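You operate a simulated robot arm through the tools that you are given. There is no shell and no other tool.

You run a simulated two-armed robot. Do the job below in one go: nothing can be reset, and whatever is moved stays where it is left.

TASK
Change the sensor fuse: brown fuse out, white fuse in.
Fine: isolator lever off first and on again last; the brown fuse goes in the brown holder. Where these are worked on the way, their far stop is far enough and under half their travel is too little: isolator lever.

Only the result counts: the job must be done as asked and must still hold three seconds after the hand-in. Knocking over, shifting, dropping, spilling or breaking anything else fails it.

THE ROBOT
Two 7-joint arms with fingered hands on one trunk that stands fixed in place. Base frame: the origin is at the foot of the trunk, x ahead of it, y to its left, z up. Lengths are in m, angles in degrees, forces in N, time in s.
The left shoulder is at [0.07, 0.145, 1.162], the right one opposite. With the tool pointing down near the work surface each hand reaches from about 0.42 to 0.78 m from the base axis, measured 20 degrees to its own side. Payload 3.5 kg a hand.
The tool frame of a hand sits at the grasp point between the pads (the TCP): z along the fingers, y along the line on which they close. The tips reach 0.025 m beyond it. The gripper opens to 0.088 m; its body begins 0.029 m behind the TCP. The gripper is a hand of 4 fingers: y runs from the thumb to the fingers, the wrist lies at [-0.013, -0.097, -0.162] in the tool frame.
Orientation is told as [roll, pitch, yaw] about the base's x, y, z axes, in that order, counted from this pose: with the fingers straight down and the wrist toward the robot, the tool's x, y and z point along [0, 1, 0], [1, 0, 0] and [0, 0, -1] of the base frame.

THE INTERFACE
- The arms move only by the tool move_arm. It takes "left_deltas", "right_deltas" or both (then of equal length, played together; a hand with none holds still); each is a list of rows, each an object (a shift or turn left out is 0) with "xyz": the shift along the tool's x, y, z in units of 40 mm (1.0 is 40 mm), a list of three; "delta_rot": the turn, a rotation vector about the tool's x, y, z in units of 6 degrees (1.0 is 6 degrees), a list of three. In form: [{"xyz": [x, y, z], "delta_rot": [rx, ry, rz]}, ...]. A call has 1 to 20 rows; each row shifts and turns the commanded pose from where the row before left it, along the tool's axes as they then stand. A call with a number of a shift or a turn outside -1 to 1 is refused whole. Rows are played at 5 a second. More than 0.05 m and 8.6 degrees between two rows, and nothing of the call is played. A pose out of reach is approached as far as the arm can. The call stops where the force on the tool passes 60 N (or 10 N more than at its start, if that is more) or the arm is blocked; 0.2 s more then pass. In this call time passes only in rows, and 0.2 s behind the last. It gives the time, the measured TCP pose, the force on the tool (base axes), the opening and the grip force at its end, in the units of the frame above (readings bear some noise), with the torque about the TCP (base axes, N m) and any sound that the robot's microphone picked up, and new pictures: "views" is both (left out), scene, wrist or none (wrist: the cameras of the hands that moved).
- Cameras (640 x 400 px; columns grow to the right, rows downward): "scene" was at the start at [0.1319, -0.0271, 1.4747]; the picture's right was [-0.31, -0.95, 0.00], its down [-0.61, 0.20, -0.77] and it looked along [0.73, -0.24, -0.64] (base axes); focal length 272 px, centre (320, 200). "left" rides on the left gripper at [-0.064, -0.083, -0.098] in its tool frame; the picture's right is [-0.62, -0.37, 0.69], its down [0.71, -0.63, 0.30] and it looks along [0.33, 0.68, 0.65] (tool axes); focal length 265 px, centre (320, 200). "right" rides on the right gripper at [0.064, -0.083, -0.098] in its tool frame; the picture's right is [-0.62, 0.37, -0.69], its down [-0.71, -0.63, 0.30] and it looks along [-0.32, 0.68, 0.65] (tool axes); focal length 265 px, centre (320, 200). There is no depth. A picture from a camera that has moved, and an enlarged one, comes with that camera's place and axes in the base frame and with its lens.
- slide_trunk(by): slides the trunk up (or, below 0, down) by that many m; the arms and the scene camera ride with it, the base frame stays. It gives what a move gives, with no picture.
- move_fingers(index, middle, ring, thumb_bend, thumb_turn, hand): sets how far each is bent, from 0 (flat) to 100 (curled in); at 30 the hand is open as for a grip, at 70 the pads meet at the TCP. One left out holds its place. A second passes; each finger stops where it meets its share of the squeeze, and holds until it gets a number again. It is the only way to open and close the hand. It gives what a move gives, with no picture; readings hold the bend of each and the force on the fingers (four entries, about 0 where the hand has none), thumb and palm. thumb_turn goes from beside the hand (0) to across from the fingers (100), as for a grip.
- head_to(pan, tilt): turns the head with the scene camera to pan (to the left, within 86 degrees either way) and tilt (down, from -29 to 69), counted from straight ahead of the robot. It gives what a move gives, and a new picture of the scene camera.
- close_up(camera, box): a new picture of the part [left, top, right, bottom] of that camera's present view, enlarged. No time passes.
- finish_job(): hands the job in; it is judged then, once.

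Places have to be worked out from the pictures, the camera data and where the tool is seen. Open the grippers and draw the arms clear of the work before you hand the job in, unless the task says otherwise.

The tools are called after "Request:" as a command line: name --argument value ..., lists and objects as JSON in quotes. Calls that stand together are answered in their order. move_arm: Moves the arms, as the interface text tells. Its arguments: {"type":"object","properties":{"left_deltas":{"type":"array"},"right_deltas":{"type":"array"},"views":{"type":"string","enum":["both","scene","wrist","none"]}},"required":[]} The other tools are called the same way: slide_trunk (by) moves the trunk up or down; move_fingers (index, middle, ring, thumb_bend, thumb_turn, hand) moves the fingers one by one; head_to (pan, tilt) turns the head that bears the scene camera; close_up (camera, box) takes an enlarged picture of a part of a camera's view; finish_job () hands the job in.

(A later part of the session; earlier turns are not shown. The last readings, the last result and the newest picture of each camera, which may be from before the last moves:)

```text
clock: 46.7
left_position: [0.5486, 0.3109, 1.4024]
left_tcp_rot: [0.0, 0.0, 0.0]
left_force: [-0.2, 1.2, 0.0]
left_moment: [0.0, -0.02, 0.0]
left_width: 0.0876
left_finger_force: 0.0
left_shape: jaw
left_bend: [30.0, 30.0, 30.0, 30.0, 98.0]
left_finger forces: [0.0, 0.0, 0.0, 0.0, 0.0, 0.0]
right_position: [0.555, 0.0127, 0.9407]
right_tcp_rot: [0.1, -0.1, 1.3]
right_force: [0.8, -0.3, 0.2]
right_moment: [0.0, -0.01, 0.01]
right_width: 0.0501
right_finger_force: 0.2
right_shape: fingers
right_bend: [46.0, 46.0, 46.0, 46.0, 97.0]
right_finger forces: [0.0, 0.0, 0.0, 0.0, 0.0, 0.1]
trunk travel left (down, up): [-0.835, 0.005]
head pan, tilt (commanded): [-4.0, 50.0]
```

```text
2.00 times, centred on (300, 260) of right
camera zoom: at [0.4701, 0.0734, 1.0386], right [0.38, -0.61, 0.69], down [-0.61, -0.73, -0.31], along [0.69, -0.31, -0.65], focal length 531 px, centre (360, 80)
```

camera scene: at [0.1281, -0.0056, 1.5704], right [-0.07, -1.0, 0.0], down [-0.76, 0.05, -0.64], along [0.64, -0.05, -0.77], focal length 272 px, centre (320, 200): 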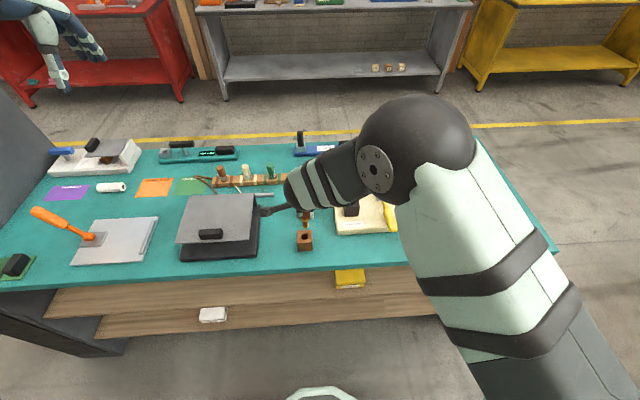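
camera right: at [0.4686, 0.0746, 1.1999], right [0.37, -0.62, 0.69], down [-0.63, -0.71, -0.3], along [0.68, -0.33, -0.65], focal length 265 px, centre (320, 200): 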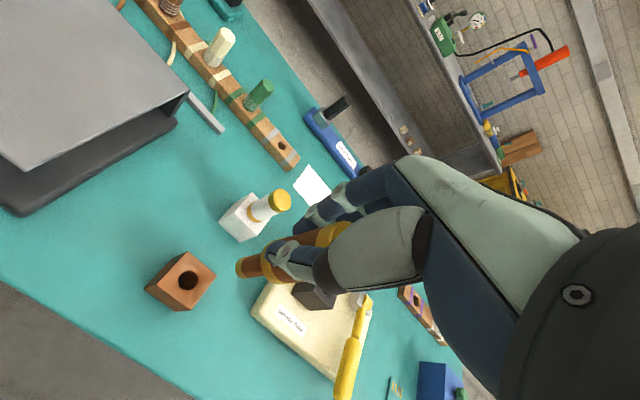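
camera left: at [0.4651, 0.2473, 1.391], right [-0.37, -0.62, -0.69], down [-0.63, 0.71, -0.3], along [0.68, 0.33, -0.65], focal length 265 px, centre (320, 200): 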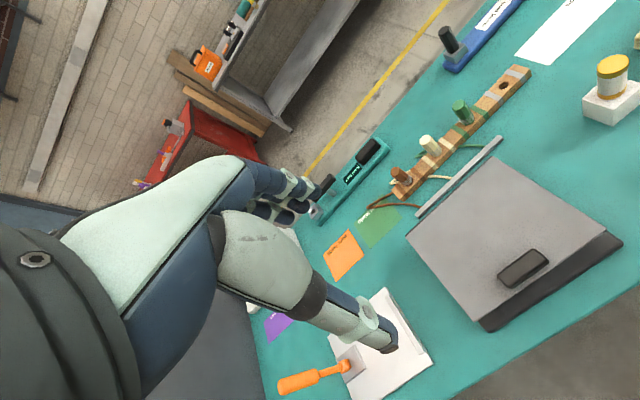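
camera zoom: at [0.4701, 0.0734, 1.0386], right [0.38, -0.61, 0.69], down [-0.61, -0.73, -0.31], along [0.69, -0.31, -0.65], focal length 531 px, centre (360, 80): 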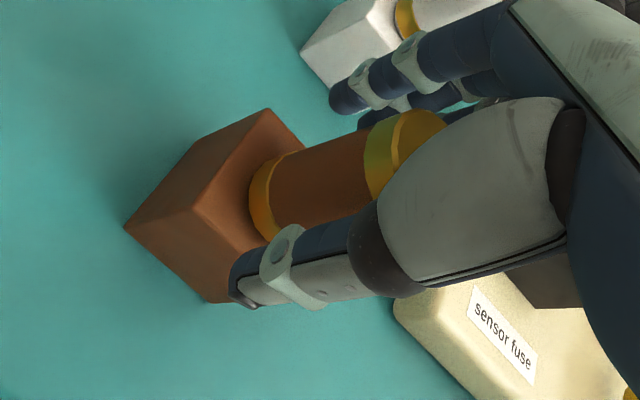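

Released cleanly, with the fuse standing in the brown holder. I'll lift straight up and view.

Request:
move_arm --right_deltas '[{"xyz": [0, 0, -0.7]}, {"xyz": [0, 0, -0.8]}, {"xyz": [0, 0, -1]}, {"xyz": [0, 0, -1]}]'

Request:
close_up --camera "scene" --box '[280, 160, 400, 260]'

```text
clock: 47.7
left_position: [0.5479, 0.3109, 1.4039]
left_tcp_rot: [0.0, -0.1, 0.0]
left_force: [0.2, 0.4, 0.2]
left_moment: [0.0, -0.01, -0.02]
left_width: 0.0877
left_finger_force: 0.0
left_shape: jaw
left_bend: [30.0, 30.0, 30.0, 30.0, 98.0]
left_finger forces: [0.1, 0.1, 0.0, 0.0, 0.0, 0.0]
right_position: [0.5516, 0.0131, 1.082]
right_tcp_rot: [-0.1, -0.2, 1.2]
right_force: [-0.1, -0.9, 0.3]
right_moment: [-0.03, 0.02, -0.02]
right_width: 0.0504
right_finger_force: 0.1
right_shape: fingers
right_bend: [46.0, 46.0, 46.0, 46.0, 97.0]
right_finger forces: [0.0, 0.1, 0.0, 0.1, 0.0, 0.0]
trunk travel left (down, up): [-0.835, 0.005]
head pan, tilt (commanded): [-4.0, 50.0]
camera scene: at [0.1263, -0.0061, 1.5705], right [-0.07, -1.0, 0.0], down [-0.76, 0.05, -0.64], along [0.64, -0.04, -0.77], focal length 272 px, centre (320, 200)
camera right: at [0.4663, 0.0733, 1.1804], right [0.38, -0.61, 0.69], down [-0.61, -0.73, -0.31], along [0.69, -0.31, -0.65], focal length 265 px, centre (320, 200)
```

scene: 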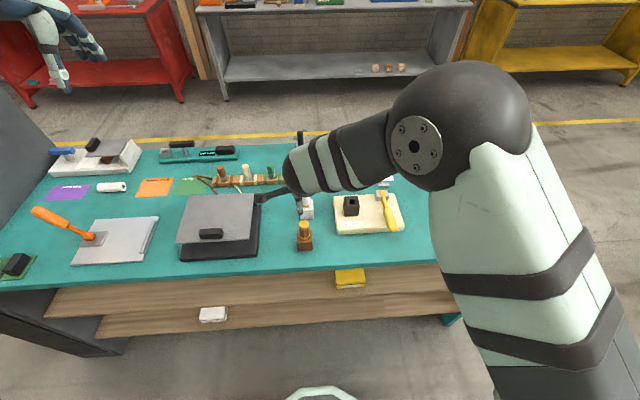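
right: 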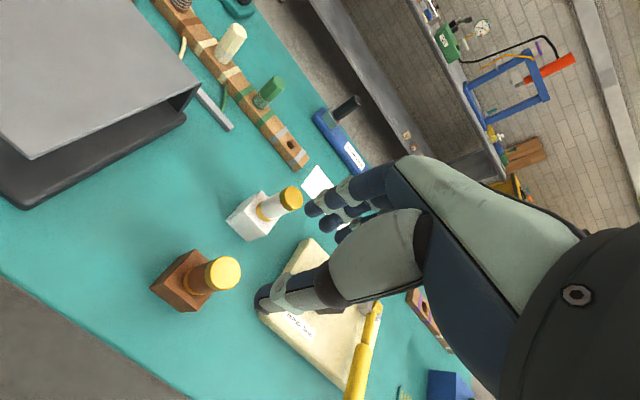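

```text
4.00 times, centred on (340, 210) of scene
camera zoom: at [0.1263, -0.0061, 1.5705], right [-0.07, -1.0, 0.0], down [-0.76, 0.05, -0.64], along [0.64, -0.04, -0.77], focal length 1088 px, centre (240, 160)
```

zoom: 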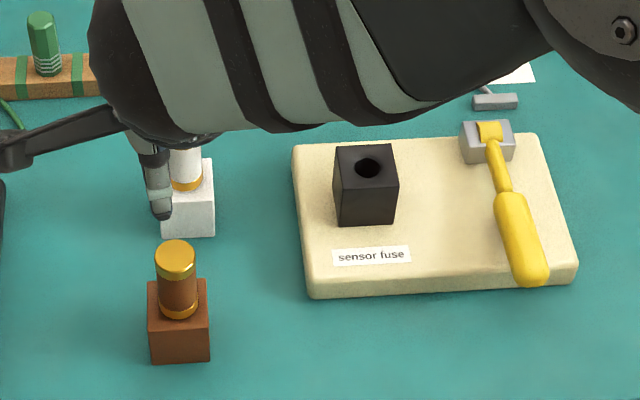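

The brown fuse stands properly in the brown holder. Rechecking all views, the white fuse top is at about [0.667,0.000,0.960]; I'll move over it and straighten the small yaw.

Request:
move_arm --right_deltas '[{"xyz": [-0.12, 0.958, 0], "delta_rot": [0, 0, 0.2]}, {"xyz": [-0.12, 0.958, 0]}, {"xyz": [-0.12, 0.958, 0]}]'

Request:
move_fingers --hand "right" --index 30 --middle 30 --ring 30 --thumb_bend 30

Request:
close_up --camera "right" --box '[140, 140, 400, 380]'

Request:
close_up --camera "scene" --box '[270, 140, 370, 260]'

```text
clock: 48.5
left_position: [0.5497, 0.3113, 1.4022]
left_tcp_rot: [0.0, 0.1, 0.0]
left_force: [0.0, -0.1, 0.7]
left_moment: [-0.02, -0.01, 0.01]
left_width: 0.0875
left_finger_force: 0.0
left_shape: jaw
left_bend: [30.0, 30.0, 30.0, 30.0, 98.0]
left_finger forces: [0.1, 0.1, 0.0, 0.1, 0.0, 0.0]
right_position: [0.6721, -0.0004, 1.0816]
right_tcp_rot: [-0.2, 0.0, 0.1]
right_force: [-0.3, -0.6, 0.1]
right_moment: [-0.02, 0.03, 0.02]
right_width: 0.0501
right_finger_force: 0.0
right_shape: fingers
right_bend: [46.0, 46.0, 46.0, 46.0, 97.0]
right_finger forces: [0.0, 0.0, 0.0, 0.0, 0.0, 0.0]
trunk travel left (down, up): [-0.835, 0.005]
head pan, tilt (commanded): [-4.0, 50.0]
camera scene: at [0.1293, -0.006, 1.5703], right [-0.07, -1.0, 0.0], down [-0.76, 0.05, -0.64], along [0.64, -0.04, -0.77], focal length 272 px, centre (320, 200)
camera right: at [0.588, 0.0624, 1.1791], right [0.37, -0.62, 0.69], down [-0.63, -0.72, -0.3], along [0.68, -0.32, -0.65], focal length 265 px, centre (320, 200)
```

scene: 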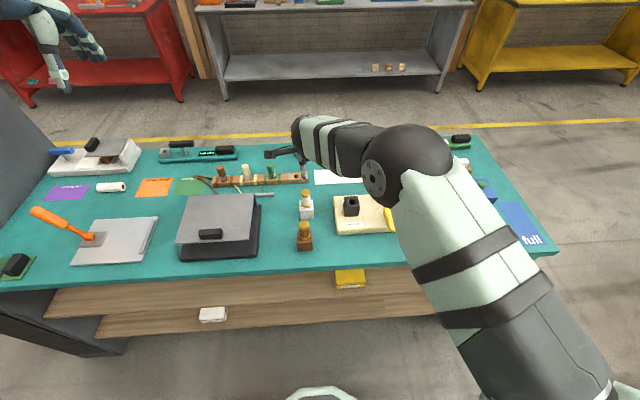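
right: 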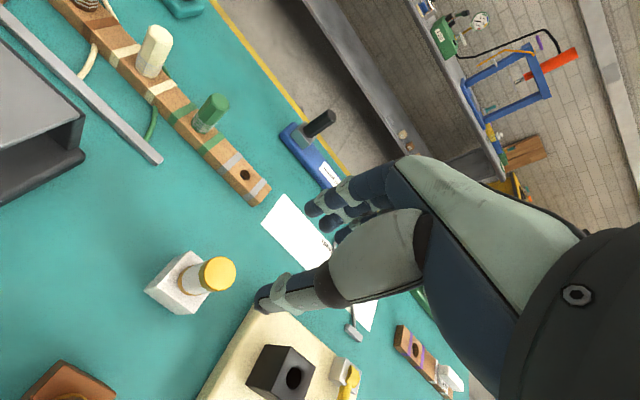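

```text
clock: 49.5
left_position: [0.5484, 0.3128, 1.4035]
left_tcp_rot: [0.0, -0.1, 0.1]
left_force: [0.4, 0.4, 0.6]
left_moment: [0.01, -0.01, 0.01]
left_width: 0.0874
left_finger_force: 0.0
left_shape: jaw
left_bend: [30.0, 30.0, 30.0, 30.0, 98.0]
left_finger forces: [0.0, 0.1, 0.0, 0.0, 0.1, 0.0]
right_position: [0.6705, -0.0009, 1.0833]
right_tcp_rot: [0.0, -0.2, 0.1]
right_force: [0.5, 0.4, 0.5]
right_moment: [0.05, -0.01, 0.04]
right_width: 0.0844
right_finger_force: 0.1
right_shape: fingers
right_bend: [30.0, 30.0, 30.0, 30.0, 97.0]
right_finger forces: [0.0, 0.0, 0.1, 0.0, 0.0, 0.0]
trunk travel left (down, up): [-0.835, 0.005]
head pan, tilt (commanded): [-4.0, 50.0]
```

```text
1.67 times, centred on (270, 260) of right
camera zoom: at [0.5867, 0.0626, 1.18], right [0.37, -0.62, 0.69], down [-0.63, -0.72, -0.31], along [0.69, -0.32, -0.65], focal length 442 px, centre (403, 100)
```

zoom: 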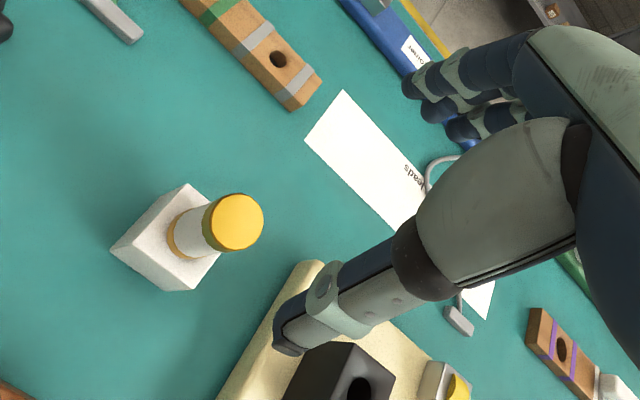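

```text
3.33 times, centred on (320, 200) of scene
camera zoom: at [0.1277, -0.0057, 1.5704], right [-0.07, -1.0, 0.0], down [-0.76, 0.05, -0.64], along [0.64, -0.04, -0.77], focal length 907 px, centre (320, 200)
```

zoom: 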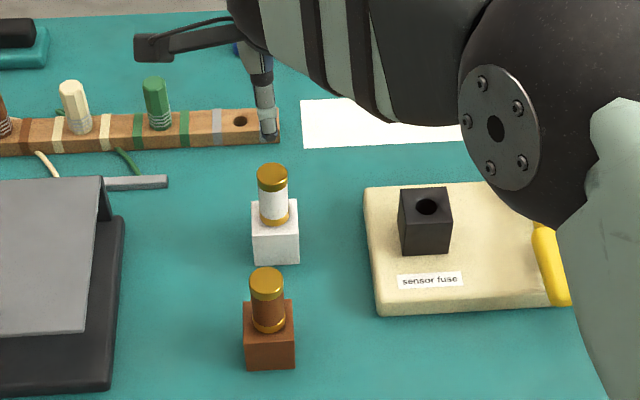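

Both cameras agree on the white fuse at [0.670,0.000], and the hand is right above it. I'll lower 100 mm and check straddling.

Request:
move_arm --right_deltas '[{"xyz": [0.02, 0, 0.84]}, {"xyz": [0, 0, 0.84]}, {"xyz": [0, 0, 0.84]}]' --views "none"

Request:
close_up --camera "right" --box '[160, 140, 400, 380]'

Request:
close_up --camera "scene" --box '[270, 150, 350, 260]'

```text
clock: 50.3
left_position: [0.5498, 0.311, 1.4023]
left_tcp_rot: [-0.1, 0.1, 0.0]
left_force: [0.2, 0.0, 0.5]
left_moment: [0.02, -0.04, 0.04]
left_width: 0.0878
left_finger_force: 0.1
left_shape: jaw
left_bend: [30.0, 30.0, 30.0, 30.0, 98.0]
left_finger forces: [0.0, 0.0, 0.0, 0.0, 0.0, 0.0]
right_position: [0.6671, -0.0003, 0.9823]
right_tcp_rot: [0.0, -0.1, 0.0]
right_force: [-0.2, 0.1, -0.6]
right_moment: [-0.04, 0.01, 0.0]
right_width: 0.0843
right_finger_force: 0.0
right_shape: fingers
right_bend: [30.0, 30.0, 30.0, 30.0, 97.0]
right_finger forces: [0.0, 0.0, 0.0, 0.0, 0.0, 0.0]
trunk travel left (down, up): [-0.835, 0.005]
head pan, tilt (commanded): [-4.0, 50.0]
```

```text
1.67 times, centred on (280, 260) of right
camera zoom: at [0.5841, 0.0627, 1.0806], right [0.37, -0.62, 0.69], down [-0.63, -0.72, -0.31], along [0.69, -0.32, -0.65], focal length 442 px, centre (387, 100)
```

zoom: 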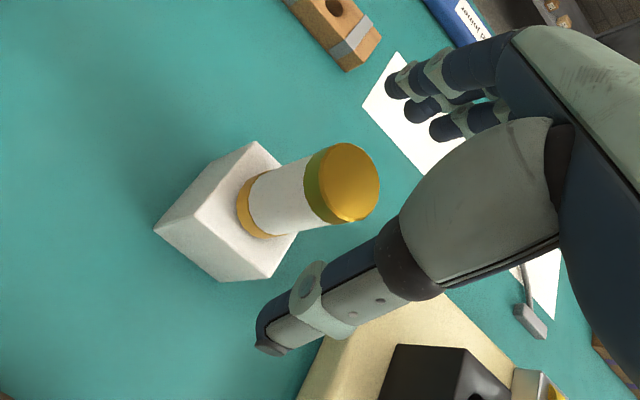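

```text
3.64 times, centred on (310, 205) of scene
camera zoom: at [0.1285, -0.0057, 1.5704], right [-0.07, -1.0, 0.0], down [-0.76, 0.05, -0.64], along [0.64, -0.04, -0.77], focal length 989 px, centre (356, 182)
```

zoom: 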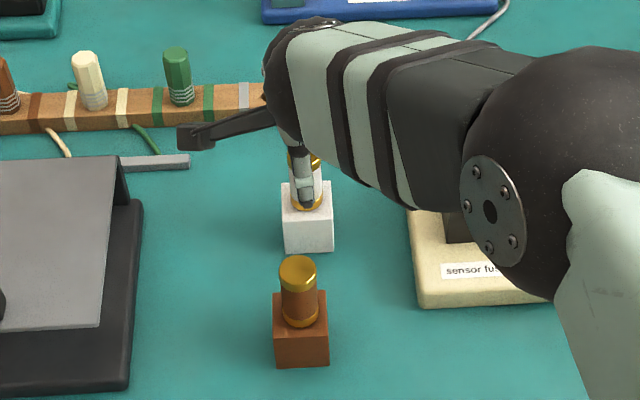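

Alignment is good, with the fuse at about [0.669,-0.000]. I'll lower the last 39 mm and close gently.

Request:
move_arm --right_deltas '[{"xyz": [0, 0.04, 0.49]}, {"xyz": [0, 0, 0.48]}]' --views "none"

Request:
move_fingers --hand "right" --index 60 --middle 60 --ring 60 --thumb_bend 60

Request:
close_up --camera "right" --box '[200, 140, 400, 360]'

Request:
close_up --camera "scene" --box '[270, 150, 350, 260]'

```text
clock: 50.9
left_position: [0.5499, 0.3121, 1.4032]
left_tcp_rot: [0.0, 0.2, 0.1]
left_force: [-0.3, 0.1, 0.0]
left_moment: [0.01, -0.01, 0.0]
left_width: 0.0876
left_finger_force: 0.0
left_shape: jaw
left_bend: [30.0, 30.0, 30.0, 30.0, 98.0]
left_finger forces: [0.1, 0.0, 0.0, 0.0, 0.1, 0.0]
right_position: [0.6725, -0.0019, 0.9424]
right_tcp_rot: [0.0, -0.1, 0.1]
right_force: [0.5, -0.1, -0.3]
right_moment: [0.02, 0.01, -0.01]
right_width: 0.0845
right_finger_force: 0.0
right_shape: fingers
right_bend: [30.0, 30.0, 30.0, 30.0, 97.0]
right_finger forces: [0.0, 0.0, 0.0, 0.0, 0.0, 0.0]
trunk travel left (down, up): [-0.835, 0.005]
head pan, tilt (commanded): [-4.0, 50.0]
```

```text
clock: 51.9
left_position: [0.5489, 0.3119, 1.4017]
left_tcp_rot: [0.0, 0.0, 0.0]
left_force: [0.0, -0.1, 0.7]
left_moment: [0.01, 0.02, -0.01]
left_width: 0.0877
left_finger_force: 0.1
left_shape: jaw
left_bend: [30.0, 30.0, 30.0, 30.0, 98.0]
left_finger forces: [0.1, 0.1, 0.0, 0.0, 0.0, 0.0]
right_position: [0.6727, -0.0016, 0.9438]
right_tcp_rot: [0.1, -0.1, 0.1]
right_force: [0.1, -0.5, 0.6]
right_moment: [0.0, 0.05, -0.01]
right_width: 0.0217
right_finger_force: 0.6
right_shape: fingers
right_bend: [59.0, 60.0, 60.0, 59.0, 97.0]
right_finger forces: [0.4, 0.1, 0.0, 0.1, 0.5, 0.0]
trunk travel left (down, up): [-0.835, 0.005]
head pan, tilt (commanded): [-4.0, 50.0]
```

```text
1.82 times, centred on (300, 250) of right
camera zoom: at [0.588, 0.0618, 1.0409], right [0.37, -0.62, 0.69], down [-0.63, -0.72, -0.31], along [0.69, -0.32, -0.65], focal length 483 px, centre (356, 109)
```

zoom: 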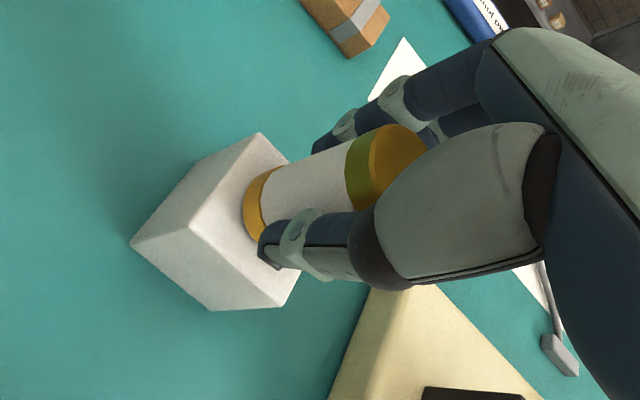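

```text
3.64 times, centred on (310, 205) of scene
camera zoom: at [0.128, -0.0057, 1.5704], right [-0.07, -1.0, 0.0], down [-0.76, 0.05, -0.64], along [0.64, -0.04, -0.77], focal length 989 px, centre (356, 182)
```

zoom: 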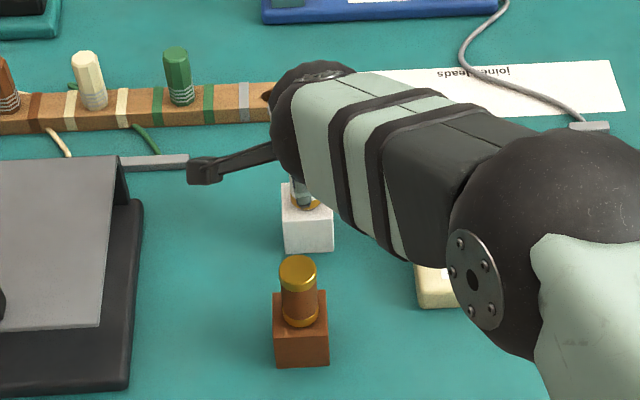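

Thumb and index touch first, so the hand is about 2 mm too far forward. I'll loosen slightly, shift, and then tighten.

Request:
move_fingers --hand "right" --index 52 --middle 52 --ring 52 --thumb_bend 52

Request:
move_arm --right_deltas '[{"xyz": [0.03, -0.06, 0]}, {"xyz": [0, 0, 0]}]' --views "none"

Request:
move_fingers --hand "right" --index 61 --middle 61 --ring 61 --thumb_bend 61

```text
clock: 52.9
left_position: [0.5485, 0.3112, 1.4022]
left_tcp_rot: [0.1, 0.1, 0.0]
left_force: [-0.2, -0.1, 0.0]
left_moment: [0.01, 0.01, -0.01]
left_width: 0.0878
left_finger_force: 0.1
left_shape: jaw
left_bend: [30.0, 30.0, 30.0, 30.0, 98.0]
left_finger forces: [0.0, 0.1, 0.1, 0.0, 0.1, 0.0]
right_position: [0.6719, -0.0011, 0.9433]
right_tcp_rot: [-0.1, -0.1, 0.1]
right_force: [-0.6, 0.6, -0.3]
right_moment: [0.0, -0.01, 0.02]
right_width: 0.0368
right_finger_force: 0.2
right_shape: fingers
right_bend: [52.0, 52.0, 52.0, 52.0, 97.0]
right_finger forces: [0.0, 0.0, 0.0, 0.0, 0.1, 0.1]
trunk travel left (down, up): [-0.835, 0.005]
head pan, tilt (commanded): [-4.0, 50.0]
```

```text
clock: 53.5
left_position: [0.5485, 0.3116, 1.4026]
left_tcp_rot: [0.0, 0.0, 0.0]
left_force: [0.3, 0.4, -0.3]
left_moment: [-0.01, 0.01, 0.03]
left_width: 0.0876
left_finger_force: 0.1
left_shape: jaw
left_bend: [30.0, 30.0, 30.0, 30.0, 98.0]
left_finger forces: [0.0, 0.0, 0.1, 0.0, 0.0, 0.1]
right_position: [0.6688, -0.0012, 0.9423]
right_tcp_rot: [0.1, -0.1, 0.1]
right_force: [-0.4, 0.2, -0.4]
right_moment: [-0.01, 0.02, 0.01]
right_width: 0.0366
right_finger_force: 0.1
right_shape: fingers
right_bend: [52.0, 52.0, 52.0, 52.0, 97.0]
right_finger forces: [0.0, 0.0, 0.0, 0.0, 0.1, 0.0]
trunk travel left (down, up): [-0.835, 0.005]
head pan, tilt (commanded): [-4.0, 50.0]
```

```text
clock: 54.5
left_position: [0.5488, 0.3113, 1.4021]
left_tcp_rot: [0.0, 0.0, 0.0]
left_force: [0.8, 0.3, -0.1]
left_moment: [0.02, 0.04, 0.01]
left_width: 0.088
left_finger_force: 0.1
left_shape: jaw
left_bend: [30.0, 30.0, 30.0, 30.0, 98.0]
left_finger forces: [0.0, 0.0, 0.0, 0.1, 0.1, 0.1]
right_position: [0.6698, 0.0009, 0.9428]
right_tcp_rot: [-0.1, -0.1, 0.1]
right_force: [-0.5, 0.1, -0.5]
right_moment: [-0.02, 0.03, -0.02]
right_width: 0.0211
right_finger_force: 1.0
right_shape: fingers
right_bend: [59.0, 61.0, 61.0, 59.0, 97.0]
right_finger forces: [0.8, 0.1, 0.1, 0.0, 1.0, 0.0]
trunk travel left (down, up): [-0.835, 0.005]
head pan, tilt (commanded): [-4.0, 50.0]
```

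The index carries the load and the middle doesn't touch, so the fuse sits toward the index. I'll loosen, shift the hand 3 mm left, and close again.

Request:
move_fingers --hand "right" --index 52 --middle 52 --ring 52 --thumb_bend 52

Request:
move_arm --right_deltas '[{"xyz": [0.075, 0, 0]}, {"xyz": [0, 0, 0]}]' --views "none"

Request:
move_fingers --hand "right" --index 61 --middle 61 --ring 61 --thumb_bend 61

Request:
close_up --camera "right" --box '[200, 140, 400, 360]'

```text
clock: 55.5
left_position: [0.549, 0.3111, 1.4023]
left_tcp_rot: [0.1, 0.0, 0.0]
left_force: [-0.5, 0.4, 0.7]
left_moment: [0.04, 0.01, 0.0]
left_width: 0.0876
left_finger_force: 0.1
left_shape: jaw
left_bend: [30.0, 30.0, 30.0, 30.0, 98.0]
left_finger forces: [0.0, 0.1, 0.0, 0.1, 0.0, 0.0]
right_position: [0.6689, -0.0009, 0.9435]
right_tcp_rot: [0.0, -0.2, 0.0]
right_force: [0.0, 0.1, -0.1]
right_moment: [-0.02, 0.01, 0.0]
right_width: 0.0368
right_finger_force: 0.0
right_shape: fingers
right_bend: [52.0, 52.0, 52.0, 52.0, 97.0]
right_finger forces: [0.1, 0.1, 0.1, 0.0, 0.0, 0.0]
trunk travel left (down, up): [-0.835, 0.005]
head pan, tilt (commanded): [-4.0, 50.0]
```

```text
clock: 56.1
left_position: [0.5502, 0.3113, 1.402]
left_tcp_rot: [0.0, -0.1, 0.0]
left_force: [0.4, 0.0, 0.2]
left_moment: [0.01, 0.01, 0.0]
left_width: 0.0878
left_finger_force: 0.1
left_shape: jaw
left_bend: [30.0, 30.0, 30.0, 30.0, 98.0]
left_finger forces: [0.0, 0.1, 0.1, 0.1, 0.1, 0.0]
right_position: [0.6694, 0.0043, 0.9423]
right_tcp_rot: [0.0, -0.3, 0.2]
right_force: [0.8, 0.6, 0.5]
right_moment: [-0.01, 0.01, 0.01]
right_width: 0.0368
right_finger_force: 0.0
right_shape: fingers
right_bend: [52.0, 52.0, 52.0, 52.0, 97.0]
right_finger forces: [0.0, 0.0, 0.0, 0.1, 0.0, 0.1]
trunk travel left (down, up): [-0.835, 0.005]
head pan, tilt (commanded): [-4.0, 50.0]
```

```text
clock: 57.1
left_position: [0.5497, 0.3115, 1.4029]
left_tcp_rot: [0.0, 0.0, 0.0]
left_force: [-0.4, 0.8, -0.1]
left_moment: [-0.03, 0.03, 0.02]
left_width: 0.0875
left_finger_force: 0.0
left_shape: jaw
left_bend: [30.0, 30.0, 30.0, 30.0, 98.0]
left_finger forces: [0.0, 0.0, 0.0, 0.1, 0.0, 0.1]
right_position: [0.6698, 0.0042, 0.9446]
right_tcp_rot: [0.0, -0.1, 0.2]
right_force: [-0.5, 0.4, 0.8]
right_moment: [-0.04, -0.01, -0.04]
right_width: 0.0191
right_finger_force: 1.1
right_shape: fingers
right_bend: [61.0, 60.0, 61.0, 60.0, 97.0]
right_finger forces: [0.0, 0.9, 0.1, 0.0, 0.7, 0.0]
trunk travel left (down, up): [-0.835, 0.005]
head pan, tilt (commanded): [-4.0, 50.0]
```

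```text
1.82 times, centred on (300, 250) of right
camera zoom: at [0.5861, 0.0674, 1.0407], right [0.37, -0.62, 0.69], down [-0.63, -0.72, -0.31], along [0.69, -0.32, -0.65], focal length 483 px, centre (356, 109)
```

zoom: 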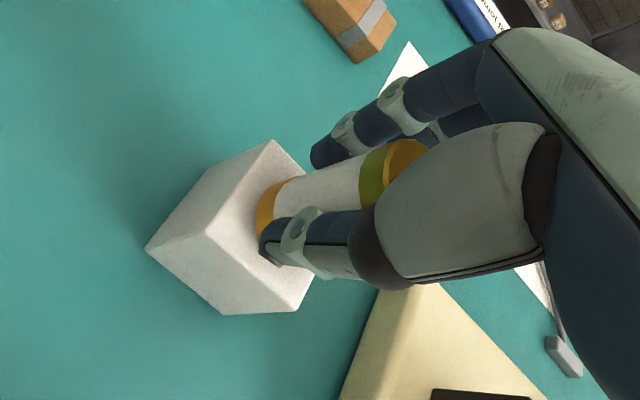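

Now the middle carries and the index is just off, so the ideal is between the two. I'll shift back 1.5 mm and tighten the grip.

Request:
move_arm --right_deltas '[{"xyz": [-0.04, 0, 0]}, {"xyz": [0, 0, 0]}]' --views "none"

Request:
move_fingers --hand "right" --index 80 --middle 80 --ring 80 --thumb_bend 80

Request:
close_up --camera "right" --box '[200, 140, 400, 360]'

```text
clock: 57.7
left_position: [0.5492, 0.3118, 1.4021]
left_tcp_rot: [0.0, 0.0, 0.0]
left_force: [0.0, 0.1, 0.5]
left_moment: [0.03, -0.01, 0.0]
left_width: 0.0876
left_finger_force: 0.2
left_shape: jaw
left_bend: [30.0, 30.0, 30.0, 30.0, 98.0]
left_finger forces: [0.0, 0.0, 0.1, 0.1, 0.0, 0.0]
right_position: [0.6702, 0.0023, 0.9429]
right_tcp_rot: [0.1, -0.2, 0.1]
right_force: [1.1, 1.7, 1.3]
right_moment: [0.04, -0.02, -0.02]
right_width: 0.0189
right_finger_force: 0.8
right_shape: fingers
right_bend: [61.0, 60.0, 61.0, 60.0, 97.0]
right_finger forces: [0.4, 1.0, 0.1, 0.0, 0.8, 0.1]
trunk travel left (down, up): [-0.835, 0.005]
head pan, tilt (commanded): [-4.0, 50.0]
```

```text
clock: 58.7
left_position: [0.549, 0.3114, 1.4031]
left_tcp_rot: [0.0, 0.1, -0.1]
left_force: [0.7, -0.3, 0.0]
left_moment: [0.01, 0.01, 0.01]
left_width: 0.0876
left_finger_force: 0.0
left_shape: jaw
left_bend: [30.0, 30.0, 30.0, 30.0, 98.0]
left_finger forces: [0.0, 0.1, 0.1, 0.1, 0.0, 0.0]
right_position: [0.67, 0.0019, 0.9421]
right_tcp_rot: [0.0, -0.1, 0.1]
right_force: [2.2, 0.6, -0.5]
right_moment: [0.02, -0.14, 0.02]
right_width: 0.0073
right_finger_force: 16.4
right_shape: fingers
right_bend: [72.0, 64.0, 79.0, 69.0, 93.0]
right_finger forces: [7.6, 9.9, 1.9, 0.0, 13.8, 0.0]
trunk travel left (down, up): [-0.835, 0.005]
head pan, tilt (commanded): [-4.0, 50.0]
```

```text
1.82 times, centred on (300, 250) of right
camera zoom: at [0.5861, 0.0655, 1.0395], right [0.37, -0.62, 0.69], down [-0.63, -0.72, -0.3], along [0.69, -0.32, -0.65], focal length 483 px, centre (356, 109)
```

zoom: 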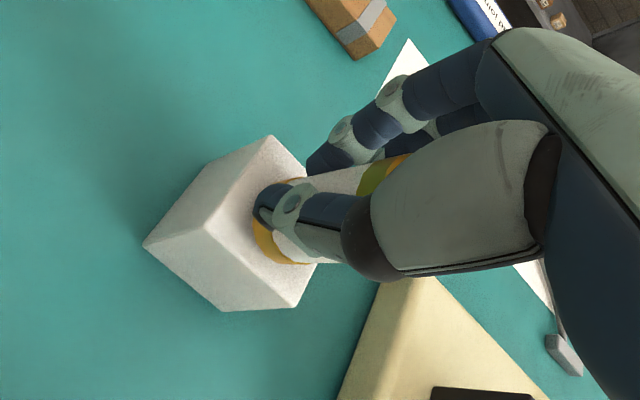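

The grip matches the earlier successful one: index 72, middle 64, thumb 69. I'll pull the white fuse straight up.

Request:
move_arm --right_deltas '[{"xyz": [0, 0, -0.2]}, {"xyz": [0, 0, -0.2]}, {"xyz": [0, 0, -0.2]}, {"xyz": [0, 0, -0.4]}, {"xyz": [0, 0, -0.4]}, {"xyz": [0, 0, -0.4]}]' --views "none"

Request:
close_up --camera "right" --box '[140, 140, 400, 380]'

Request:
close_up --camera "scene" --box '[270, 150, 350, 260]'

```text
clock: 60.1
left_position: [0.5488, 0.3114, 1.4023]
left_tcp_rot: [0.0, 0.0, -0.1]
left_force: [0.9, -0.9, -0.1]
left_moment: [-0.03, -0.01, -0.01]
left_width: 0.0877
left_finger_force: 0.1
left_shape: jaw
left_bend: [30.0, 30.0, 30.0, 30.0, 98.0]
left_finger forces: [0.1, 0.0, 0.0, 0.1, 0.1, 0.0]
right_position: [0.6672, 0.0017, 1.0143]
right_tcp_rot: [0.0, -0.1, 0.1]
right_force: [0.5, -0.6, -0.2]
right_moment: [0.01, 0.01, 0.02]
right_width: 0.0062
right_finger_force: 15.3
right_shape: fingers
right_bend: [73.0, 64.0, 80.0, 70.0, 93.0]
right_finger forces: [6.1, 8.1, 2.1, 0.1, 14.0, 0.0]
trunk travel left (down, up): [-0.835, 0.005]
head pan, tilt (commanded): [-4.0, 50.0]
```

```text
1.67 times, centred on (270, 260) of right
camera zoom: at [0.5846, 0.0649, 1.1113], right [0.37, -0.62, 0.69], down [-0.63, -0.72, -0.3], along [0.69, -0.32, -0.65], focal length 442 px, centre (403, 100)
```

zoom: 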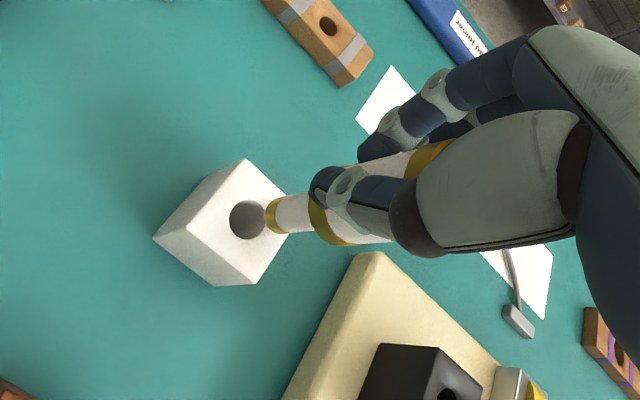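

```text
3.64 times, centred on (310, 205) of scene
camera zoom: at [0.1279, -0.0057, 1.5704], right [-0.07, -1.0, 0.0], down [-0.76, 0.05, -0.64], along [0.64, -0.04, -0.77], focal length 989 px, centre (356, 182)
```

zoom: 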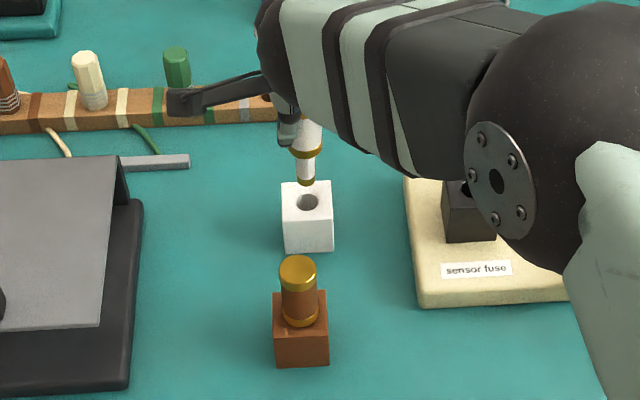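

The white fuse is out and the holder stayed put. I'll raise it and carry it over the black socket hole at about [0.646,-0.138].

Request:
move_arm --right_deltas '[{"xyz": [0, 0, -0.75]}, {"xyz": [0, 0, -0.75]}, {"xyz": [-0.86, -0.119, 0]}, {"xyz": [-0.86, -0.119, 0]}, {"xyz": [-0.86, -0.119, 0]}, {"xyz": [-0.86, -0.119, 0]}]' --views "none"

Request:
head_to --pan -14 --tilt 48

Request:
close_up --camera "scene" --box '[280, 140, 360, 240]'

Request:
close_up --camera "right" --box '[140, 160, 360, 380]'

```text
clock: 61.5
left_position: [0.5492, 0.3101, 1.4027]
left_tcp_rot: [0.1, 0.0, -0.1]
left_force: [0.6, -0.5, 0.3]
left_moment: [0.0, 0.03, 0.01]
left_width: 0.0877
left_finger_force: 0.1
left_shape: jaw
left_bend: [30.0, 30.0, 30.0, 30.0, 98.0]
left_finger forces: [0.0, 0.0, 0.0, 0.0, 0.1, 0.0]
right_position: [0.6509, -0.1371, 1.0739]
right_tcp_rot: [0.1, -0.2, 0.2]
right_force: [0.2, 0.5, -0.6]
right_moment: [0.04, 0.02, -0.01]
right_width: 0.0061
right_finger_force: 14.8
right_shape: fingers
right_bend: [73.0, 64.0, 80.0, 70.0, 93.0]
right_finger forces: [6.1, 8.2, 2.2, 0.1, 14.0, 0.0]
trunk travel left (down, up): [-0.835, 0.005]
head pan, tilt (commanded): [-4.0, 50.0]
```

```text
clock: 62.2
left_position: [0.5506, 0.311, 1.4031]
left_tcp_rot: [0.1, 0.1, 0.0]
left_force: [-0.7, -0.2, 0.0]
left_moment: [-0.01, 0.0, 0.02]
left_width: 0.0877
left_finger_force: 0.0
left_shape: jaw
left_bend: [30.0, 30.0, 30.0, 30.0, 98.0]
left_finger forces: [0.0, 0.0, 0.1, 0.0, 0.1, 0.0]
right_position: [0.6522, -0.1366, 1.0738]
right_tcp_rot: [0.0, -0.1, 0.2]
right_force: [-1.1, 0.6, -0.1]
right_moment: [-0.02, 0.0, -0.02]
right_width: 0.0057
right_finger_force: 15.4
right_shape: fingers
right_bend: [73.0, 64.0, 80.0, 70.0, 93.0]
right_finger forces: [6.0, 8.2, 2.1, 0.0, 14.0, 0.1]
trunk travel left (down, up): [-0.835, 0.005]
head pan, tilt (commanded): [-14.0, 48.0]
camera scene: at [0.1277, -0.02, 1.5731], right [-0.24, -0.97, 0.0], down [-0.72, 0.18, -0.67], along [0.65, -0.16, -0.74], focal length 272 px, centre (320, 200)
```

scene: 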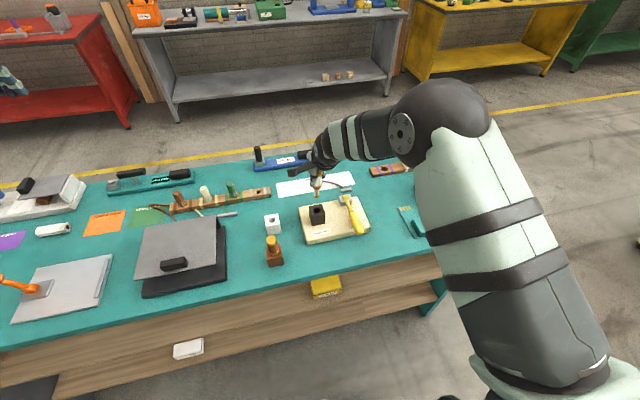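

```text
4.00 times, centred on (320, 190) of scene
camera zoom: at [0.1277, -0.02, 1.5731], right [-0.24, -0.97, 0.0], down [-0.72, 0.18, -0.67], along [0.65, -0.16, -0.74], focal length 1088 px, centre (320, 240)
```

zoom: 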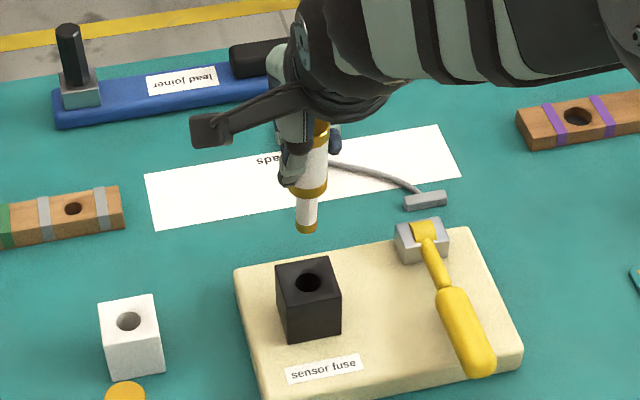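

```text
1.82 times, centred on (250, 270) of right
camera zoom: at [0.5678, -0.0733, 1.1713], right [0.37, -0.62, 0.69], down [-0.63, -0.72, -0.31], along [0.69, -0.32, -0.65], focal length 483 px, centre (447, 73)
```

zoom: 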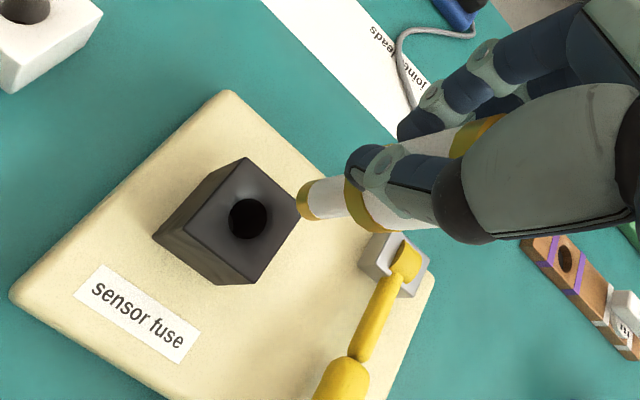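

The hole is at about [0.647,-0.139,0.933], and the pin tip is roughly 4 mm too far forward. I'll shift back 4 mm and lower 40 mm for a closer comparison.

Request:
move_arm --right_deltas '[{"xyz": [0.01, -0.1, 0]}, {"xyz": [0, 0, 0.5]}, {"xyz": [0, 0, 0.5]}, {"xyz": [0, 0, 0]}]' --views "none"

Request:
close_up --camera "scene" --box '[295, 170, 345, 230]'

Request:
close_up --camera "right" --box '[190, 180, 350, 340]'

```text
clock: 63.2
left_position: [0.5486, 0.3126, 1.4018]
left_tcp_rot: [0.0, 0.0, 0.0]
left_force: [0.2, -0.9, -0.3]
left_moment: [0.01, 0.0, -0.03]
left_width: 0.0877
left_finger_force: 0.0
left_shape: jaw
left_bend: [30.0, 30.0, 30.0, 30.0, 98.0]
left_finger forces: [0.0, 0.0, 0.1, 0.0, 0.0, 0.1]
right_position: [0.6484, -0.1356, 1.0335]
right_tcp_rot: [0.0, -0.1, 0.1]
right_force: [-0.2, 0.1, -1.2]
right_moment: [0.02, 0.0, -0.01]
right_width: 0.0056
right_finger_force: 15.2
right_shape: fingers
right_bend: [73.0, 64.0, 80.0, 70.0, 93.0]
right_finger forces: [5.9, 8.2, 2.1, 0.1, 13.9, 0.1]
trunk travel left (down, up): [-0.835, 0.005]
head pan, tilt (commanded): [-14.0, 48.0]
```

```text
6.67 times, centred on (320, 200) of scene
camera zoom: at [0.1271, -0.0193, 1.5732], right [-0.24, -0.97, 0.0], down [-0.72, 0.18, -0.67], along [0.65, -0.16, -0.74], focal length 1814 px, centre (320, 200)
```

zoom: 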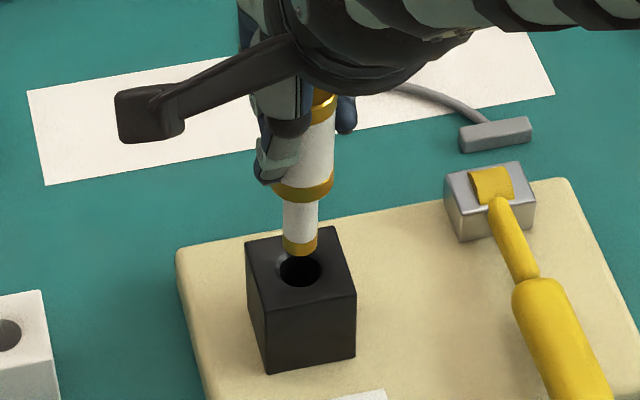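

```text
2.50 times, centred on (270, 260) of right
camera zoom: at [0.5644, -0.0731, 1.131], right [0.37, -0.62, 0.69], down [-0.63, -0.72, -0.31], along [0.69, -0.32, -0.65], focal length 664 px, centre (445, 50)
```

zoom: 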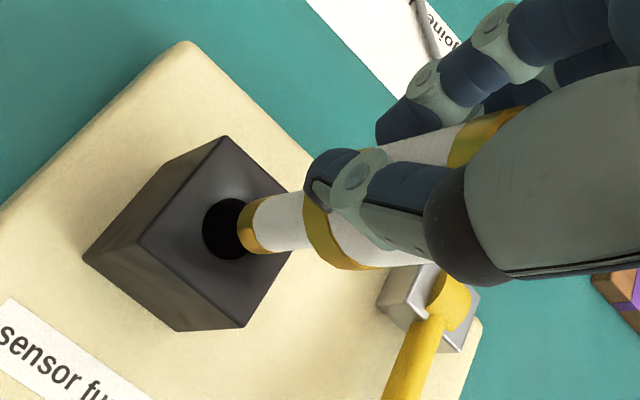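

The pin still needs about 3 mm back toward the robot and 1 mm left. I'll correct and lower 8 mm.

Request:
move_arm --right_deltas '[{"xyz": [0.025, -0.075, 0]}, {"xyz": [0, 0, 0.2]}, {"xyz": [0, 0, 0]}]' --views "none"

Request:
close_up --camera "scene" --box '[295, 180, 345, 230]'

Request:
close_up --camera "right" --box '[190, 180, 350, 340]'

```text
clock: 64.0
left_position: [0.5482, 0.3112, 1.4022]
left_tcp_rot: [0.0, 0.0, 0.0]
left_force: [0.1, -0.6, 0.2]
left_moment: [-0.01, 0.02, 0.01]
left_width: 0.0876
left_finger_force: 0.0
left_shape: jaw
left_bend: [30.0, 30.0, 30.0, 30.0, 98.0]
left_finger forces: [0.1, 0.0, 0.0, 0.0, 0.1, 0.1]
right_position: [0.6438, -0.134, 1.0253]
right_tcp_rot: [0.0, -0.1, 0.2]
right_force: [-0.5, -0.1, 0.1]
right_moment: [-0.02, -0.03, -0.01]
right_width: 0.006
right_finger_force: 15.4
right_shape: fingers
right_bend: [73.0, 64.0, 80.0, 70.0, 93.0]
right_finger forces: [6.0, 8.2, 2.2, 0.0, 13.9, 0.0]
trunk travel left (down, up): [-0.835, 0.005]
head pan, tilt (commanded): [-14.0, 48.0]
```

```text
8.00 times, centred on (320, 205) of scene
camera zoom: at [0.1277, -0.0196, 1.5731], right [-0.24, -0.97, 0.0], down [-0.72, 0.18, -0.67], along [0.65, -0.16, -0.74], focal length 2176 px, centre (320, 160)
```

zoom: 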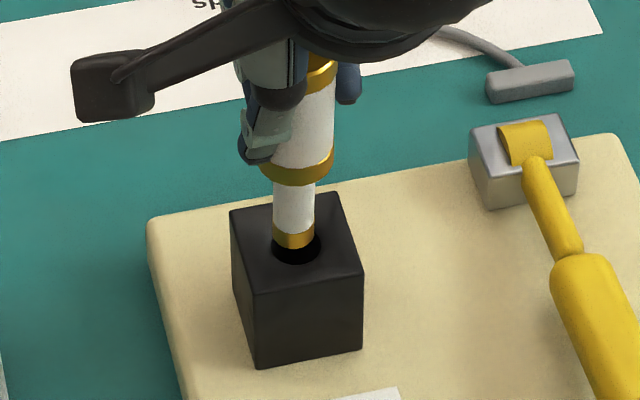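

```text
2.50 times, centred on (270, 260) of right
camera zoom: at [0.5608, -0.0713, 1.1234], right [0.37, -0.62, 0.69], down [-0.63, -0.72, -0.31], along [0.69, -0.32, -0.65], focal length 664 px, centre (445, 50)
```

zoom: 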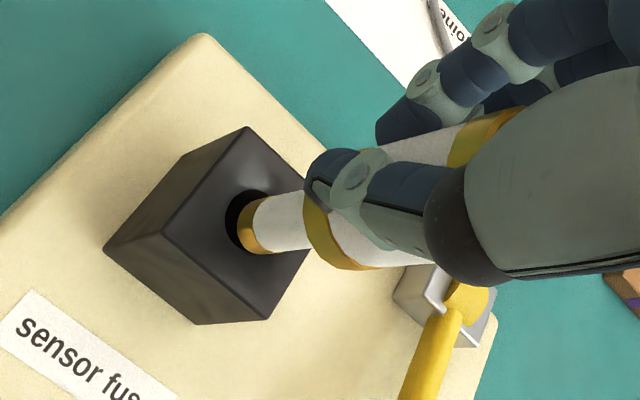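

The pin is now centred over the hole within about 1 mm in both views. I'll lower gently 8 mm into the mouth and check for force.

Request:
move_arm --right_deltas '[{"xyz": [0, 0, 0.1]}, {"xyz": [0, 0, 0.1]}, {"xyz": [0, 0, 0.05]}]' --views "none"

Request:
close_up --camera "scene" --box '[295, 180, 345, 230]'

Request:
close_up --camera "right" --box '[190, 180, 350, 340]'

```text
clock: 64.8
left_position: [0.549, 0.3108, 1.403]
left_tcp_rot: [0.0, 0.0, -0.1]
left_force: [1.1, 0.7, 0.3]
left_moment: [-0.02, 0.0, -0.01]
left_width: 0.0874
left_finger_force: 0.2
left_shape: jaw
left_bend: [30.0, 30.0, 30.0, 30.0, 98.0]
left_finger forces: [0.0, 0.0, 0.0, 0.0, 0.0, 0.0]
right_position: [0.6437, -0.1338, 1.017]
right_tcp_rot: [0.0, -0.1, 0.2]
right_force: [0.6, 0.0, -0.1]
right_moment: [-0.01, -0.02, 0.01]
right_width: 0.0059
right_finger_force: 15.6
right_shape: fingers
right_bend: [73.0, 64.0, 80.0, 70.0, 93.0]
right_finger forces: [6.0, 8.2, 2.1, 0.0, 13.9, 0.0]
trunk travel left (down, up): [-0.835, 0.005]
head pan, tilt (commanded): [-14.0, 48.0]
```

```text
8.00 times, centred on (320, 205) of scene
camera zoom: at [0.1277, -0.0194, 1.5731], right [-0.24, -0.97, 0.0], down [-0.72, 0.18, -0.67], along [0.65, -0.16, -0.74], focal length 2176 px, centre (320, 160)
```

zoom: 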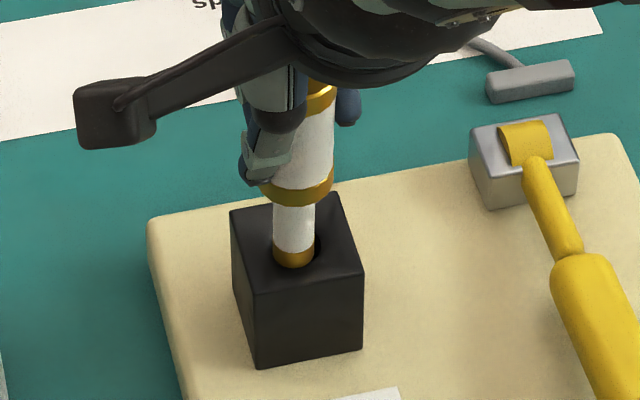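

```text
2.50 times, centred on (270, 260) of right
camera zoom: at [0.5599, -0.0709, 1.1134], right [0.37, -0.62, 0.69], down [-0.63, -0.72, -0.31], along [0.69, -0.32, -0.65], focal length 664 px, centre (445, 50)
```

zoom: 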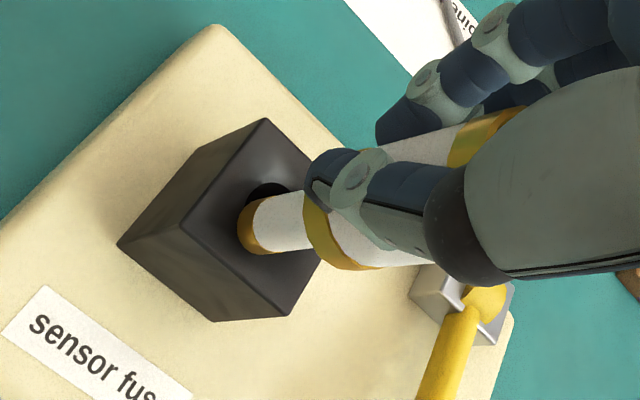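

The tip now overlaps the near rim: both views indicate it is at the surface but about 6 mm too close to the robot, because I had misjudged the tip height earlier. I'll raise 4 mm, shift 6 mm forward and 1 mm right, then re-check.

Request:
move_arm --right_deltas '[{"xyz": [0, 0, -0.1]}, {"xyz": [-0.025, 0.15, 0]}, {"xyz": [0, 0, 0]}]' --views "none"

Request:
close_up --camera "scene" --box '[300, 190, 335, 225]'

Request:
close_up --camera "right" --box '[200, 200, 320, 320]'

```text
clock: 65.6
left_position: [0.5494, 0.3134, 1.4013]
left_tcp_rot: [0.1, 0.0, 0.0]
left_force: [-0.3, 0.0, -0.4]
left_moment: [-0.02, -0.02, -0.03]
left_width: 0.0875
left_finger_force: 0.0
left_shape: jaw
left_bend: [30.0, 30.0, 30.0, 30.0, 98.0]
left_finger forces: [0.1, 0.0, 0.0, 0.0, 0.0, 0.0]
right_position: [0.6487, -0.1347, 1.0192]
right_tcp_rot: [0.0, -0.1, 0.0]
right_force: [0.6, 0.2, -1.3]
right_moment: [0.0, -0.01, 0.03]
right_width: 0.0061
right_finger_force: 15.1
right_shape: fingers
right_bend: [73.0, 64.0, 80.0, 70.0, 93.0]
right_finger forces: [6.0, 8.2, 2.2, 0.0, 14.0, 0.0]
trunk travel left (down, up): [-0.835, 0.005]
head pan, tilt (commanded): [-14.0, 48.0]
```

```text
11.43 times, centred on (318, 208) of scene
camera zoom: at [0.1279, -0.0195, 1.5731], right [-0.24, -0.97, 0.0], down [-0.72, 0.18, -0.67], along [0.65, -0.16, -0.74], focal length 3109 px, centre (349, 114)
```

zoom: 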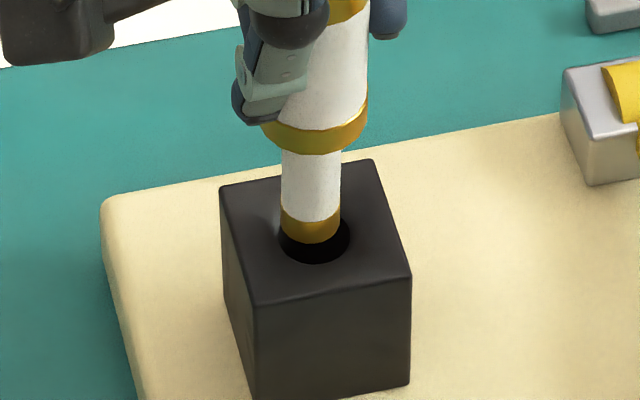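

```text
3.33 times, centred on (260, 260) of right
camera zoom: at [0.5655, -0.0721, 1.1171], right [0.37, -0.62, 0.69], down [-0.63, -0.72, -0.31], along [0.69, -0.32, -0.65], focal length 885 px, centre (520, 0)
```

zoom: 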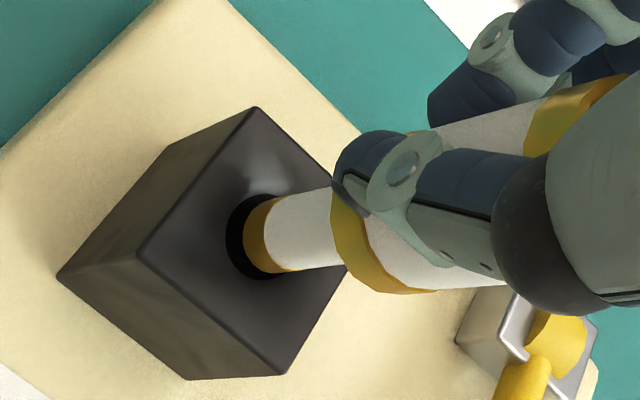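

Now both views show the pin over the hole, within about 1 mm. I'll shift 1 mm back and lower 6 mm in small rows to feel for entry.

Request:
move_arm --right_deltas '[{"xyz": [0, -0.025, 0.05]}, {"xyz": [0, 0, 0.05]}, {"xyz": [0, 0, 0.05]}]' --views "none"

Request:
close_up --camera "scene" --box '[300, 190, 335, 225]'

Request:
close_up --camera "right" --box '[200, 200, 320, 320]'

```text
clock: 66.4
left_position: [0.5487, 0.3122, 1.4023]
left_tcp_rot: [-0.1, 0.0, 0.0]
left_force: [-0.1, -0.6, -0.5]
left_moment: [-0.01, -0.01, -0.01]
left_width: 0.0874
left_finger_force: 0.2
left_shape: jaw
left_bend: [30.0, 30.0, 30.0, 30.0, 98.0]
left_finger forces: [0.0, 0.0, 0.0, 0.0, 0.0, 0.1]
right_position: [0.6467, -0.1352, 1.0146]
right_tcp_rot: [0.0, -0.1, 0.2]
right_force: [0.3, 0.7, 0.3]
right_moment: [0.0, -0.04, 0.02]
right_width: 0.006
right_finger_force: 15.6
right_shape: fingers
right_bend: [73.0, 64.0, 80.0, 70.0, 93.0]
right_finger forces: [6.1, 8.3, 2.3, 0.1, 14.0, 0.0]
trunk travel left (down, up): [-0.835, 0.005]
head pan, tilt (commanded): [-14.0, 48.0]
```

```text
11.43 times, centred on (318, 208) of scene
camera zoom: at [0.1276, -0.0195, 1.5731], right [-0.24, -0.97, 0.0], down [-0.72, 0.18, -0.67], along [0.65, -0.16, -0.74], focal length 3109 px, centre (349, 114)
```

zoom: 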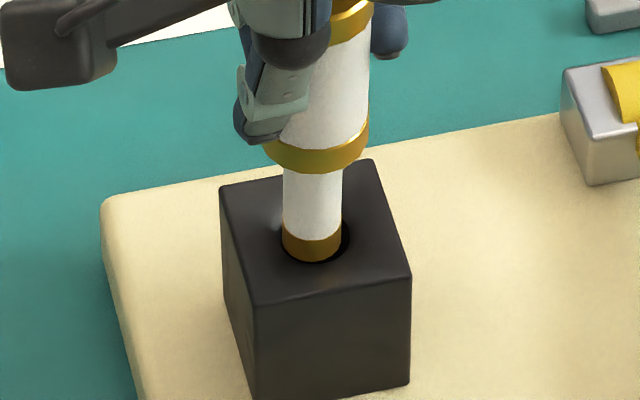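

```text
3.33 times, centred on (260, 260) of right
camera zoom: at [0.5635, -0.072, 1.1118], right [0.37, -0.62, 0.69], down [-0.63, -0.72, -0.31], along [0.69, -0.32, -0.65], focal length 885 px, centre (520, 0)
```

zoom: 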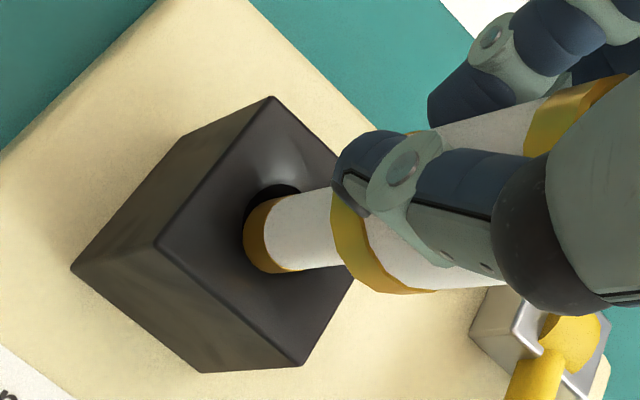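

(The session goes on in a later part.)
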